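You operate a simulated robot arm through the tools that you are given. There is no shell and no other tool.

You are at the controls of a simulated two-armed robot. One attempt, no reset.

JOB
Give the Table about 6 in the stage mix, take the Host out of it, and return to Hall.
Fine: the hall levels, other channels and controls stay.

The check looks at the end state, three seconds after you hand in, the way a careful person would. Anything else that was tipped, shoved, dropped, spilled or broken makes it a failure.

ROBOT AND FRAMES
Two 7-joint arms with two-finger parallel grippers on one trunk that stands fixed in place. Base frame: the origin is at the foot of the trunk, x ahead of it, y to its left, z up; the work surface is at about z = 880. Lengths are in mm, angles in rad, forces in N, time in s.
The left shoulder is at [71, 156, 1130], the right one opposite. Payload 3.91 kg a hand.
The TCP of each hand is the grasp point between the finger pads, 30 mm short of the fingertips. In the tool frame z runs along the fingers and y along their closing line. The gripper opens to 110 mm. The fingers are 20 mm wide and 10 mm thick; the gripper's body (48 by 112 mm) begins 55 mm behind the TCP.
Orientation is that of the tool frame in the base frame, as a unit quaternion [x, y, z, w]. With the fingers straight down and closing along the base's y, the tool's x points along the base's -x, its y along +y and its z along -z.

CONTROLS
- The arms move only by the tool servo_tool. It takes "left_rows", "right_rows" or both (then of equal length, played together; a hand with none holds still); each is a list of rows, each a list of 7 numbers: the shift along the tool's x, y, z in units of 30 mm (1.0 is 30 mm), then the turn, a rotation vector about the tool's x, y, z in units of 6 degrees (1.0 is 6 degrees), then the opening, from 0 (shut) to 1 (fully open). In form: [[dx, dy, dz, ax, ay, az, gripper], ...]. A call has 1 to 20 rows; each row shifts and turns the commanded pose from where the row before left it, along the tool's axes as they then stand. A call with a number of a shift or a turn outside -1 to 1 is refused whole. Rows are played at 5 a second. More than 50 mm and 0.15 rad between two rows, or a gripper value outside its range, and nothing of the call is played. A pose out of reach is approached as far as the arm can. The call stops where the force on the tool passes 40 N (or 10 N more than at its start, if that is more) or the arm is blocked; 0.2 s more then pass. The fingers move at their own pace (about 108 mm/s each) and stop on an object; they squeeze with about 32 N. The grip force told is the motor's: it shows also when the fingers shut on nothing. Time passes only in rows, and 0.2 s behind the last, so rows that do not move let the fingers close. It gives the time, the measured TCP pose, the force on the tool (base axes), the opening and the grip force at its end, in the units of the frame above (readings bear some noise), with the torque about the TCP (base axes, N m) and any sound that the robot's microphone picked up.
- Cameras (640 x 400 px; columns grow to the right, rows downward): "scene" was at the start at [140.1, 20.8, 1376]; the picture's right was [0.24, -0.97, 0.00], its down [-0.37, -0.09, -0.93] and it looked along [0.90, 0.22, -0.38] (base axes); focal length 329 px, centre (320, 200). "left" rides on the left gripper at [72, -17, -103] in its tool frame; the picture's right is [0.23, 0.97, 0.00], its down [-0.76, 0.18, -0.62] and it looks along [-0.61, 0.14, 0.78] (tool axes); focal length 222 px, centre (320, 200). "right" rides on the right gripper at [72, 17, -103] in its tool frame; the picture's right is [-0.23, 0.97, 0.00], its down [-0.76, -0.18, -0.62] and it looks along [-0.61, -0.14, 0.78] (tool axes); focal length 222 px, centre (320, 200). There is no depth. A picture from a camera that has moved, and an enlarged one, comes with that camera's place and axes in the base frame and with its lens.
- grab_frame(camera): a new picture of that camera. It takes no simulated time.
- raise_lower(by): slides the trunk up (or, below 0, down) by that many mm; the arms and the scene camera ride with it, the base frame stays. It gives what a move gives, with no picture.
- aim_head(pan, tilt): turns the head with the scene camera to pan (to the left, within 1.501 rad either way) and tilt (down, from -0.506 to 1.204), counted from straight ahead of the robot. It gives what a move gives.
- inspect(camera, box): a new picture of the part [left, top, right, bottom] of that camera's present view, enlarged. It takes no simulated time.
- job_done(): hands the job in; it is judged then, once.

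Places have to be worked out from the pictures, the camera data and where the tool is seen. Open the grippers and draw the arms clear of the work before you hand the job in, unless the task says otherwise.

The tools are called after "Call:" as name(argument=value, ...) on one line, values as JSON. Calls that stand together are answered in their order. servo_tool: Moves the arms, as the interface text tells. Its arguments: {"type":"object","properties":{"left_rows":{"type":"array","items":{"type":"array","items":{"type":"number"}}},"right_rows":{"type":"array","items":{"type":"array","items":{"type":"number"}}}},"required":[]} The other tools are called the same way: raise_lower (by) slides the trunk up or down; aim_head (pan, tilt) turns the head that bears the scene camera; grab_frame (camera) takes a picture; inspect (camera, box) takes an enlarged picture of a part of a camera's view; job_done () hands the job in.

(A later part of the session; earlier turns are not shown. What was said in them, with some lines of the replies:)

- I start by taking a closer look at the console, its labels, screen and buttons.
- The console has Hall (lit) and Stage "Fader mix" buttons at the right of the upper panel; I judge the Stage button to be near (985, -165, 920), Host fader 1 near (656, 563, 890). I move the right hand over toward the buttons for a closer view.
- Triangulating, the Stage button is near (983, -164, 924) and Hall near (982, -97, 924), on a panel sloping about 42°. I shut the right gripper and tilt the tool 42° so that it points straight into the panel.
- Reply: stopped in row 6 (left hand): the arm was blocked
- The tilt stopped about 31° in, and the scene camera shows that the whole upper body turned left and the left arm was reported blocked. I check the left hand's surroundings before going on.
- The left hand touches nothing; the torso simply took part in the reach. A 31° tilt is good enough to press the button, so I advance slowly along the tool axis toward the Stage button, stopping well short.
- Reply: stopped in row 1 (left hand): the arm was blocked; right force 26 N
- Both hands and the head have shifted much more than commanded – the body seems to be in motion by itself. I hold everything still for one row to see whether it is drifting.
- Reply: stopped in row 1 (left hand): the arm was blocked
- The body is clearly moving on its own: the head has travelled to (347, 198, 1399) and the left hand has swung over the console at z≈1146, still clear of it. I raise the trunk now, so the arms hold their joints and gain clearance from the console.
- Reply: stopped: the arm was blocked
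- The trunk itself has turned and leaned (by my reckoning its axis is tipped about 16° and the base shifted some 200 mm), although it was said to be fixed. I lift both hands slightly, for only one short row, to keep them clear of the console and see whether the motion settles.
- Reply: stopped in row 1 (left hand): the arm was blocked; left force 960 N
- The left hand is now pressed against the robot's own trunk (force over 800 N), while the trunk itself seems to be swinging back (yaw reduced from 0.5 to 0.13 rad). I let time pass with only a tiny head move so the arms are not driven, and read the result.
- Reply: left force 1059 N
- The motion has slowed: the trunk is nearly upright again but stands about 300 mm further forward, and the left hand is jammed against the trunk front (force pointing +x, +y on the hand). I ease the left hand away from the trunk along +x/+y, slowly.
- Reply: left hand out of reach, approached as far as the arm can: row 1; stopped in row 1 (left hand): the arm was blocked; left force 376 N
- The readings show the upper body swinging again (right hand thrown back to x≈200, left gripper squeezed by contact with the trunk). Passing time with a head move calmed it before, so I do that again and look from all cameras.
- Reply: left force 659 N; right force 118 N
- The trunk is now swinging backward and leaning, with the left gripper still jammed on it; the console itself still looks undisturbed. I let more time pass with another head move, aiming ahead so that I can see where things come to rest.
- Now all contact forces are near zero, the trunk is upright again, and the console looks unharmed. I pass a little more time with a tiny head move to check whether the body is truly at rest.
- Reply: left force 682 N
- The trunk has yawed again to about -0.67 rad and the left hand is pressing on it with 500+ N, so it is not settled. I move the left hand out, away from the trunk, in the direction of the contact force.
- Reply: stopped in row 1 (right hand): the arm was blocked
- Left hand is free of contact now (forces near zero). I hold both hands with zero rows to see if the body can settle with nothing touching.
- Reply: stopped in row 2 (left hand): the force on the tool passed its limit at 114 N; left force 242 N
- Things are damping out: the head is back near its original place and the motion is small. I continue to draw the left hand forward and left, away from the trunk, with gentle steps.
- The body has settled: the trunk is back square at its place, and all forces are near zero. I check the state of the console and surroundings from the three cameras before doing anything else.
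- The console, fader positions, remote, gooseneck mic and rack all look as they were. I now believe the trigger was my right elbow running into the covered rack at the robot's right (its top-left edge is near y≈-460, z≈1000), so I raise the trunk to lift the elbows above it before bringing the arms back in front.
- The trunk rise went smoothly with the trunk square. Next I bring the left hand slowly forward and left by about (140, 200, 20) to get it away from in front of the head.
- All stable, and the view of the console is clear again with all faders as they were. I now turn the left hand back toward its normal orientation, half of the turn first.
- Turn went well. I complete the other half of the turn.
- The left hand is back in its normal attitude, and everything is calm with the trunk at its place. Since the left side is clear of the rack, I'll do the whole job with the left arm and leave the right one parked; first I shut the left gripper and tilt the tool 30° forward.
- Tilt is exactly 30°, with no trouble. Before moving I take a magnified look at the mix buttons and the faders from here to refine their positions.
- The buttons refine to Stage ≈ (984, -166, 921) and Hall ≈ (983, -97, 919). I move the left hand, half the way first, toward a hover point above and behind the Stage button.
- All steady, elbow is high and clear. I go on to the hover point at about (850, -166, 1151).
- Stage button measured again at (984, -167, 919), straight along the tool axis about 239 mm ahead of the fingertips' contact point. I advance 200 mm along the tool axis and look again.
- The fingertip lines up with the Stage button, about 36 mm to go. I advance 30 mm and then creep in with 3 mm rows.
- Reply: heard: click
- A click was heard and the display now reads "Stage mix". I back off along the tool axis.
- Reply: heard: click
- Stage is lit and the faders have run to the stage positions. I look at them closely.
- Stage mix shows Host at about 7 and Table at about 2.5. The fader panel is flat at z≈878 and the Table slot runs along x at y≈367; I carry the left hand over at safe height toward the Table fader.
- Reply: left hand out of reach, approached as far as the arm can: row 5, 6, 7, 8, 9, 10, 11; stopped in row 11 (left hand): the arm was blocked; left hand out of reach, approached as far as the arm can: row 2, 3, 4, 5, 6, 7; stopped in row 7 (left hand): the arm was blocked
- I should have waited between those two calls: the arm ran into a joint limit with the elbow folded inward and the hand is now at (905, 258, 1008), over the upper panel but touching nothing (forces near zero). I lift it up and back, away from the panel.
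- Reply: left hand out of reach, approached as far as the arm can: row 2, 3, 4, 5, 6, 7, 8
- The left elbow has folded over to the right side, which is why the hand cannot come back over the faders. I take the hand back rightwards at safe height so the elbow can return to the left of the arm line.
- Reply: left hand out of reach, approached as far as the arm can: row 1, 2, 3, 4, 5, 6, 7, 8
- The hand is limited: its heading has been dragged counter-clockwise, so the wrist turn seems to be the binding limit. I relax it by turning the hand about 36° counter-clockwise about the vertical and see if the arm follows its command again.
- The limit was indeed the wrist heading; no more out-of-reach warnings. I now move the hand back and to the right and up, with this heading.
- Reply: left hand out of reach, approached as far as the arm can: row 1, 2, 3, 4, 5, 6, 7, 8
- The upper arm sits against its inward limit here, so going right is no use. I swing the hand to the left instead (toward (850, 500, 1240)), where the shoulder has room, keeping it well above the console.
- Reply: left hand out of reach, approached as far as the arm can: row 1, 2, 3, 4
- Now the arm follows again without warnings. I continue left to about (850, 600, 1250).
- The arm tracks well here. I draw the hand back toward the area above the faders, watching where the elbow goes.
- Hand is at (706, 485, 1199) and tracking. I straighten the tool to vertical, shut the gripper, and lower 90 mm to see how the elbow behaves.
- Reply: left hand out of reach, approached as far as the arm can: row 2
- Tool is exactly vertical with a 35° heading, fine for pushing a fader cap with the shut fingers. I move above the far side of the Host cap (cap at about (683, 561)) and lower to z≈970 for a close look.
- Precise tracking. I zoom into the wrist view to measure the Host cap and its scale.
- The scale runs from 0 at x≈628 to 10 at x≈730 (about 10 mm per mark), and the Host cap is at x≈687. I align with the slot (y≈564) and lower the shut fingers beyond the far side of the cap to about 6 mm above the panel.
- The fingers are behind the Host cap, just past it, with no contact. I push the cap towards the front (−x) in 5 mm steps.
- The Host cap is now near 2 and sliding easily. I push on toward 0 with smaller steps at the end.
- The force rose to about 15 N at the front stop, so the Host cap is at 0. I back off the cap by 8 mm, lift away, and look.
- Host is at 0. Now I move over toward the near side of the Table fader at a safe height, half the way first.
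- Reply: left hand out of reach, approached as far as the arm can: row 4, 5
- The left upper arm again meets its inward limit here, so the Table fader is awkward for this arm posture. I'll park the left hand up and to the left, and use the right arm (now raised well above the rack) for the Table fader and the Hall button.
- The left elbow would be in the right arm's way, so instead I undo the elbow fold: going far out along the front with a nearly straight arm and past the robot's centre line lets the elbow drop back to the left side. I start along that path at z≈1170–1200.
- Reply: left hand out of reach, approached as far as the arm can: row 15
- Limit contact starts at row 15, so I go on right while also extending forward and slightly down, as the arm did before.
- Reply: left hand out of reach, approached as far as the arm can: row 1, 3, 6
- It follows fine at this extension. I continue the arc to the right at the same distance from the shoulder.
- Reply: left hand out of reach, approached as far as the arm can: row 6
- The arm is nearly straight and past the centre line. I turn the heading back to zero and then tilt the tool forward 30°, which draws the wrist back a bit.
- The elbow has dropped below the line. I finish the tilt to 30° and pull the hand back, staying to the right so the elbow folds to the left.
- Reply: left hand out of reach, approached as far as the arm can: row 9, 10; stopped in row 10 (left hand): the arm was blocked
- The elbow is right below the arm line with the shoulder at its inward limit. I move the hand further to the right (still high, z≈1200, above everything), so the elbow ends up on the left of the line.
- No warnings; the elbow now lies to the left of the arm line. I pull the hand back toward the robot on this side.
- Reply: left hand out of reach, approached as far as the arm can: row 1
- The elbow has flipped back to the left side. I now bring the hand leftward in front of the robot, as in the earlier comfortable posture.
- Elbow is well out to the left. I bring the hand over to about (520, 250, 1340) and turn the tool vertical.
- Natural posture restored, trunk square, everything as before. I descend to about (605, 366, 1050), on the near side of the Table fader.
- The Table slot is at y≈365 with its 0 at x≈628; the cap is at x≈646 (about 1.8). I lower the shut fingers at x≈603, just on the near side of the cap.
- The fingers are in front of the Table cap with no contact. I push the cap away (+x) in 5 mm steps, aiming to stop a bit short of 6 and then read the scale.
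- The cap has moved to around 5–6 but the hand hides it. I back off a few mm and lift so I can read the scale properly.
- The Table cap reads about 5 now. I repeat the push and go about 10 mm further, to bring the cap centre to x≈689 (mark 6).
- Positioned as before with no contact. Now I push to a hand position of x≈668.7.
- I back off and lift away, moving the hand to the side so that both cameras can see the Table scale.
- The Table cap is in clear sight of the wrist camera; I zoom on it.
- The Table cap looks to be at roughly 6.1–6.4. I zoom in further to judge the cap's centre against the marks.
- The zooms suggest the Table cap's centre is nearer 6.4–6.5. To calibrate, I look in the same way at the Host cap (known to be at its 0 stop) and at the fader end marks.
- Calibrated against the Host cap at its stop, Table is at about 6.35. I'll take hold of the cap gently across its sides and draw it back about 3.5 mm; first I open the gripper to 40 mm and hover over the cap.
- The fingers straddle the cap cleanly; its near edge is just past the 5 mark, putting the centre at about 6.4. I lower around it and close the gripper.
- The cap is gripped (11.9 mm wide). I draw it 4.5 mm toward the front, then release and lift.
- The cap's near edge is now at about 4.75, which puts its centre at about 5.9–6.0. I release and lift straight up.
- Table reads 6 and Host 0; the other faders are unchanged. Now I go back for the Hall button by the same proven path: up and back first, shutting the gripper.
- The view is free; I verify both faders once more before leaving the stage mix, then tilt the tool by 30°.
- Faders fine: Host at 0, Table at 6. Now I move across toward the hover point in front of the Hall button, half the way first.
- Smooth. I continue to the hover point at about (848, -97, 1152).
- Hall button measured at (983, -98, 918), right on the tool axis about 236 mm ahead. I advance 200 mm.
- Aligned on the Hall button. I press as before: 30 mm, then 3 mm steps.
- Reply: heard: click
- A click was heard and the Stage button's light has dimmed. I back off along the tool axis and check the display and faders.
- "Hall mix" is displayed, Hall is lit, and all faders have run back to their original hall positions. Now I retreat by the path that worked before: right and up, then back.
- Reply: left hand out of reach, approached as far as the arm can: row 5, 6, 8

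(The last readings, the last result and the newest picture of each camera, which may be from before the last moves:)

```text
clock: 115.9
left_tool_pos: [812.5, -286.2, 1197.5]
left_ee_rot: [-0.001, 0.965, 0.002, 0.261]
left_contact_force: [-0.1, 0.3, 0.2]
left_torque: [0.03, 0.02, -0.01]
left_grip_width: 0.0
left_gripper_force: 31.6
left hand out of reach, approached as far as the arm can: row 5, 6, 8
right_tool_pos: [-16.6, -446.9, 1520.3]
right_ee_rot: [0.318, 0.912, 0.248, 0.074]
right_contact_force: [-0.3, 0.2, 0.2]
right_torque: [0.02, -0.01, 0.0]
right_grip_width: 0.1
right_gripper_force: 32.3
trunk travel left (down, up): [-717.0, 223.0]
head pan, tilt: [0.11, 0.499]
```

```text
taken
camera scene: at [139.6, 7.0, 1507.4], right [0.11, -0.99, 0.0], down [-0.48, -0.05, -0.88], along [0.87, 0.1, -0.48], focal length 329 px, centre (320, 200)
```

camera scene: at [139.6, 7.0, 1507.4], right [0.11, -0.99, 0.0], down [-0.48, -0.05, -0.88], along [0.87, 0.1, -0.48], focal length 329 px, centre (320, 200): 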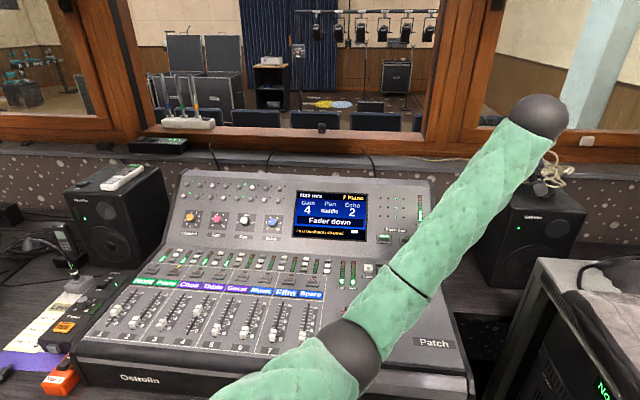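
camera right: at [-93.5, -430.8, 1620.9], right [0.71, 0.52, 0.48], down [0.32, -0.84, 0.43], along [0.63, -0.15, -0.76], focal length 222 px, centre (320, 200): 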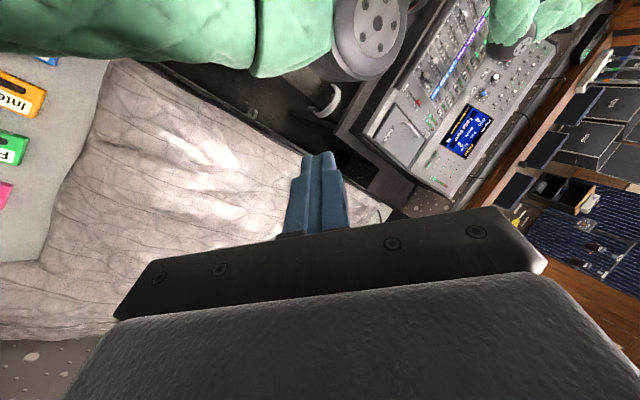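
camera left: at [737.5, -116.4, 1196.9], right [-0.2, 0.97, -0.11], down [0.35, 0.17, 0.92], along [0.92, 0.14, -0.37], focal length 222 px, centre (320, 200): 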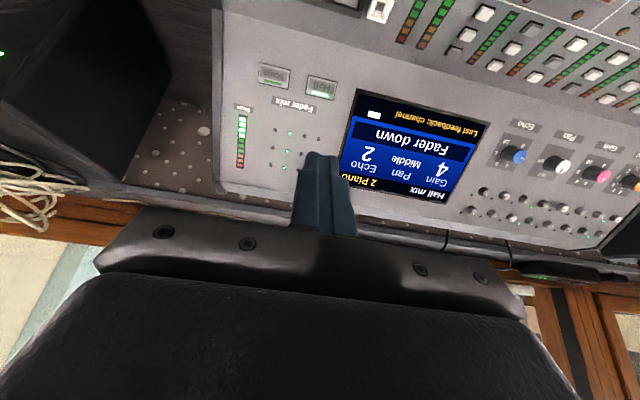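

Similar to the earlier retreat. I go a bit further right, then pull back so the elbow folds left again.

Call:
servo_tool(left_rows=[[0.15, -0.85, -0.1, 0, 0, 0, 0], [0.2, -0.85, -0.2, 0, 0, 0, 0], [0.4, 0, -0.4, 0, 0, 0, 0], [0.6, 0, -0.61, 0, 0, 0, 0], [0.6, 0, -0.61, 0, 0, 0, 0], [0.6, 0, -0.61, 0, 0, 0, 0], [0.6, 0, -0.61, 0, 0, 0, 0], [0.6, 0, -0.61, 0, 0, 0, 0]])

Call:
grab_frame(camera="scene")

```text
clock: 117.7
left_tool_pos: [655.9, -340.9, 1236.7]
left_ee_rot: [0.002, 0.966, 0.003, 0.26]
left_contact_force: [0.2, -1.1, 0.7]
left_torque: [-0.01, -0.04, 0.03]
left_grip_width: 0.0
left_gripper_force: 32.2
left hand out of reach, approached as far as the arm can: row 3
right_tool_pos: [-18.4, -446.0, 1520.3]
right_ee_rot: [0.318, 0.912, 0.249, 0.074]
right_contact_force: [-0.2, 0.1, 0.3]
right_torque: [0.02, -0.02, 0.03]
right_grip_width: 0.2
right_gripper_force: 32.0
trunk travel left (down, up): [-717.0, 223.0]
head pan, tilt: [0.11, 0.499]
```

```text
taken
camera scene: at [138.8, 7.1, 1507.5], right [0.11, -0.99, 0.0], down [-0.48, -0.05, -0.88], along [0.87, 0.1, -0.48], focal length 329 px, centre (320, 200)
```

scene: 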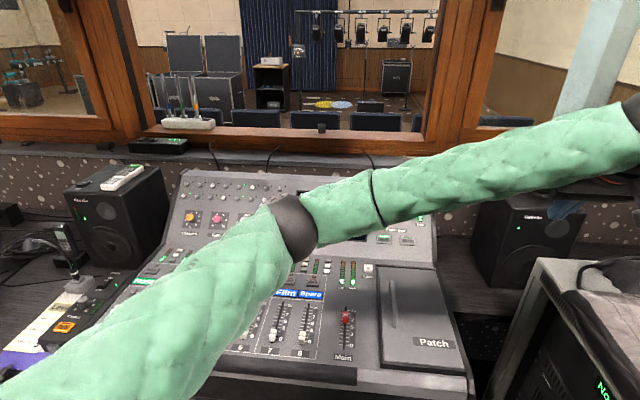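

The elbow has folded to the left as before. I bring the hand back in front of the robot, up and to the left, away from the console.

Call:
servo_tool(left_rows=[[0.06, 0.5, -0.13, 0, 0, 0, 0], [0.11, 0.89, -0.244, 0, 0, 0, 0], [0.11, 0.89, -0.244, 0, 0, 0, 0], [0.11, 0.89, -0.244, 0, 0, 0, 0], [0.11, 0.89, -0.244, 0, 0, 0, 0], [0.11, 0.89, -0.244, 0, 0, 0, 0], [0.11, 0.89, -0.244, 0, 0, 0, 0], [0.11, 0.89, -0.244, 0, 0, 0, 0], [0.11, 0.89, -0.244, 0, 0, 0, 0], [0.09, 0.925, -0.229, 0, 0, 0, 0], [0.09, 0.925, -0.229, 0, 0, 0, 0], [0.09, 0.925, -0.229, 0, 0, 0, 0], [0.09, 0.925, -0.229, 0, 0, 0, 0], [0.09, 0.925, -0.229, 0, 0, 0, 0], [0.09, 0.925, -0.229, 0, 0, 0, 0], [0.09, 0.925, -0.229, 0, 0, 0, 0], [0.09, 0.925, -0.229, 0, 0, 0, 0], [0.09, 0.925, -0.229, 0, 0, 0, 0], [0.09, 0.925, -0.229, 0, 0, 0, 0], [0.09, 0.925, -0.229, 0, 0, 0, 0]])

Call:
grab_frame(camera="scene")

```text
clock: 121.9
left_tool_pos: [541.0, 195.2, 1328.8]
left_ee_rot: [0.002, 0.965, 0.001, 0.261]
left_contact_force: [-0.4, 0.1, 0.2]
left_torque: [-0.04, 0.0, -0.02]
left_grip_width: 0.1
left_gripper_force: 32.2
right_tool_pos: [-17.7, -443.6, 1520.4]
right_ee_rot: [0.318, 0.912, 0.248, 0.075]
right_contact_force: [-1.4, 0.8, -0.4]
right_torque: [-0.04, -0.01, -0.03]
right_grip_width: 0.0
right_gripper_force: 31.8
trunk travel left (down, up): [-717.0, 223.0]
head pan, tilt: [0.11, 0.499]
```

```text
taken
camera scene: at [138.9, 9.6, 1507.6], right [0.11, -0.99, 0.0], down [-0.48, -0.05, -0.88], along [0.87, 0.1, -0.48], focal length 329 px, centre (320, 200)
```

scene: 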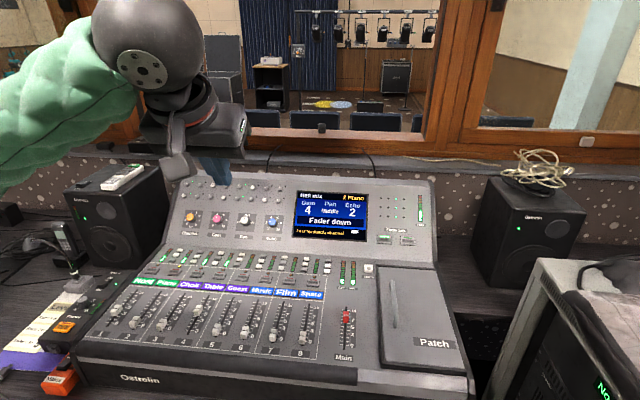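

I straighten the tool, open both grippers where they stand clear, and look at the result.

Call:
servo_tool(left_rows=[[0, 0, -0.3, 0, 0.7, 0, 0.3], [0, 0, -0.3, 0, 0.7, 0, 0.6], [0, 0, 0, 0, 0.7, 0, 1], [0, 0, 0, 0, 0.7, 0, 1], [0, 0, 0, 0, 0.7, 0, 1], [0, 0, 0, 0, 0.7, 0, 1], [0, 0, 0, 0, 0.8, 0, 1], [0, 0, 0, 0, 0, 0, 1]], right_rows=[[0, 0, 0, 0, 0, 0, 0.3], [0, 0, 0, 0, 0, 0, 0.6], [0, 0, 0, 0, 0, 0, 1], [0, 0, 0, 0, 0, 0, 1], [0, 0, 0, 0, 0, 0, 1], [0, 0, 0, 0, 0, 0, 1], [0, 0, 0, 0, 0, 0, 1], [0, 0, 0, 0, 0, 0, 1]])

Call:
inspect(camera="scene", box=[70, 160, 470, 390])

Call:
inspect(camera="scene", box=[0, 150, 200, 400])

Call:
aim_head(pan=-0.7, tilt=0.6)

Call:
grab_frame(camera="scene")

Call:
aim_head(pan=0.9, tilt=0.6)

Call:
grab_frame(camera="scene")

```text
clock: 123.7
left_tool_pos: [533.0, 192.7, 1346.8]
left_ee_rot: [0.0, 1.0, 0.004, 0.001]
left_contact_force: [-0.8, -0.6, -0.7]
left_torque: [0.0, -0.03, 0.0]
left_grip_width: 110.0
left_gripper_force: 0.0
right_tool_pos: [-16.8, -444.0, 1521.1]
right_ee_rot: [0.318, 0.912, 0.249, 0.074]
right_contact_force: [-0.3, -0.9, 0.5]
right_torque: [-0.01, -0.01, 0.01]
right_grip_width: 109.8
right_gripper_force: 0.0
trunk travel left (down, up): [-717.0, 223.0]
head pan, tilt: [0.11, 0.499]
```

```text
1.60 times, centred on (270, 275) of scene
camera zoom: at [139.9, 8.3, 1507.5], right [0.11, -0.99, 0.0], down [-0.48, -0.05, -0.88], along [0.87, 0.1, -0.48], focal length 527 px, centre (400, 80)
```

zoom: 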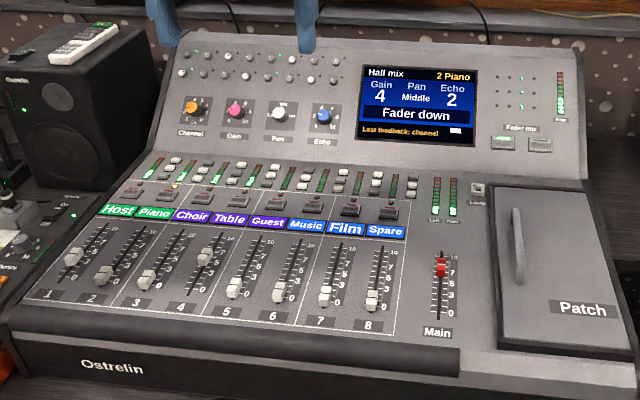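

```text
1.60 times, centred on (100, 275) of scene
camera zoom: at [139.9, 8.3, 1507.5], right [0.11, -0.99, 0.0], down [-0.48, -0.05, -0.88], along [0.87, 0.1, -0.48], focal length 527 px, centre (672, 80)
```

zoom: 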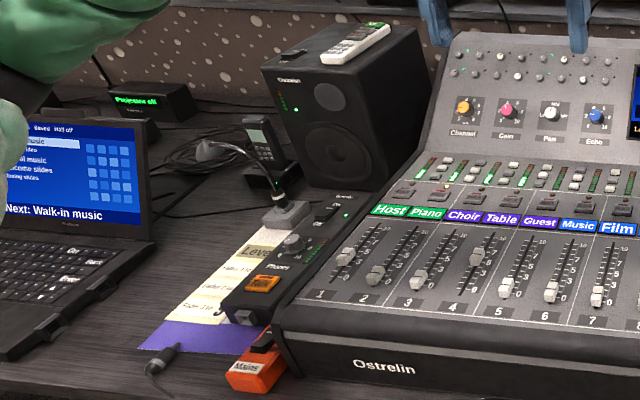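

```text
clock: 124.8
left_tool_pos: [533.8, 192.1, 1345.2]
left_ee_rot: [0.0, 1.0, 0.003, 0.001]
left_contact_force: [-0.6, 0.7, 0.6]
left_torque: [0.0, 0.01, -0.03]
left_grip_width: 109.9
left_gripper_force: 0.0
right_tool_pos: [-16.7, -444.3, 1520.6]
right_ee_rot: [0.319, 0.912, 0.249, 0.074]
right_contact_force: [-0.6, 1.0, 0.0]
right_torque: [0.02, 0.01, -0.01]
right_grip_width: 110.0
right_gripper_force: 0.0
trunk travel left (down, up): [-717.0, 223.0]
head pan, tilt: [-0.7, 0.6]
```

```text
taken
camera scene: at [117.2, -58.5, 1498.4], right [-0.64, -0.77, 0.0], down [-0.43, 0.36, -0.83], along [0.63, -0.53, -0.56], focal length 329 px, centre (320, 200)
```

scene: 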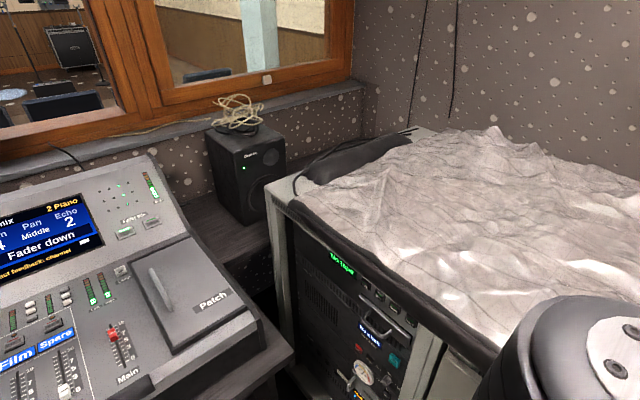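

```text
clock: 126.5
left_tool_pos: [532.9, 192.5, 1344.9]
left_ee_rot: [0.0, 1.0, 0.004, 0.0]
left_contact_force: [0.5, 0.1, 0.1]
left_torque: [-0.01, 0.0, -0.01]
left_grip_width: 109.9
left_gripper_force: 0.1
right_tool_pos: [-16.1, -446.1, 1520.9]
right_ee_rot: [0.319, 0.912, 0.249, 0.073]
right_contact_force: [-0.3, 0.7, 1.1]
right_torque: [-0.01, -0.02, 0.01]
right_grip_width: 109.6
right_gripper_force: 0.1
trunk travel left (down, up): [-717.0, 223.0]
head pan, tilt: [0.901, 0.6]
```

```text
taken
camera scene: at [104.5, 67.6, 1498.4], right [0.78, -0.62, 0.0], down [-0.35, -0.44, -0.83], along [0.51, 0.65, -0.56], focal length 329 px, centre (320, 200)
```

scene: 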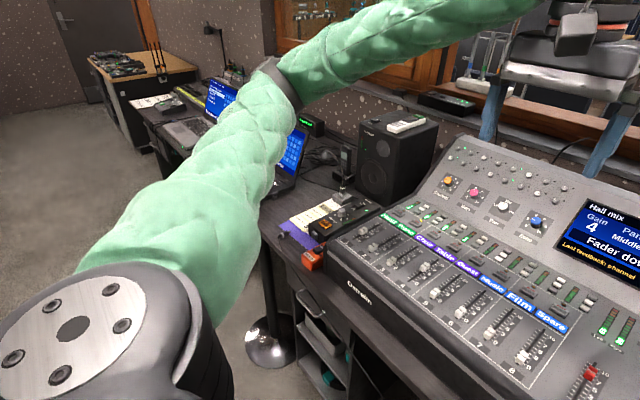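

Everything stands as at the start: the display reads "Hall mix", the hall fader positions are unchanged, and the rack, speakers, laptop, mic and notes look undisturbed. Both grippers are open and the arms are clear and at rest, so I hand the job in.

Call:
job_done()

```text
The job is handed in.
```

The mix is set and handed in. In the stage mix, Table is at about 6 and Host is down at 0. The console is back on Hall, with the hall faders where they started.

- **Table:** I read it as 5.9–6.0 against the fader marks. I overshot to about 6.4 on the first go and drew it back.
- **Host:** I pushed it down until it met its end stop. I did not go back to Stage afterwards to confirm the stored levels.

**Uncontrolled movement early on:** my right arm probably caught the covered rack when I tilted it toward the Stage button. That is my guess; I did not see the contact. For about five seconds the robot's body swung well out of position:
- The head passed over the console.
- The left gripper jammed against the robot's own trunk, with up to about 1000 N of force.

The trunk then settled back to its normal position and I carried on slowly with the left arm. I saw no contact with the console. When I looked round afterwards, the faders, screen, speakers, microphone, laptop and rack all looked undisturbed. I only had camera views to go on, so a small shift of the rack could have escaped me.

**How the robot was left:** the trunk is still raised about 140 mm above its starting height. The right arm is parked beside and behind the body rather than in its starting position. Both grippers are open and clear of the console.
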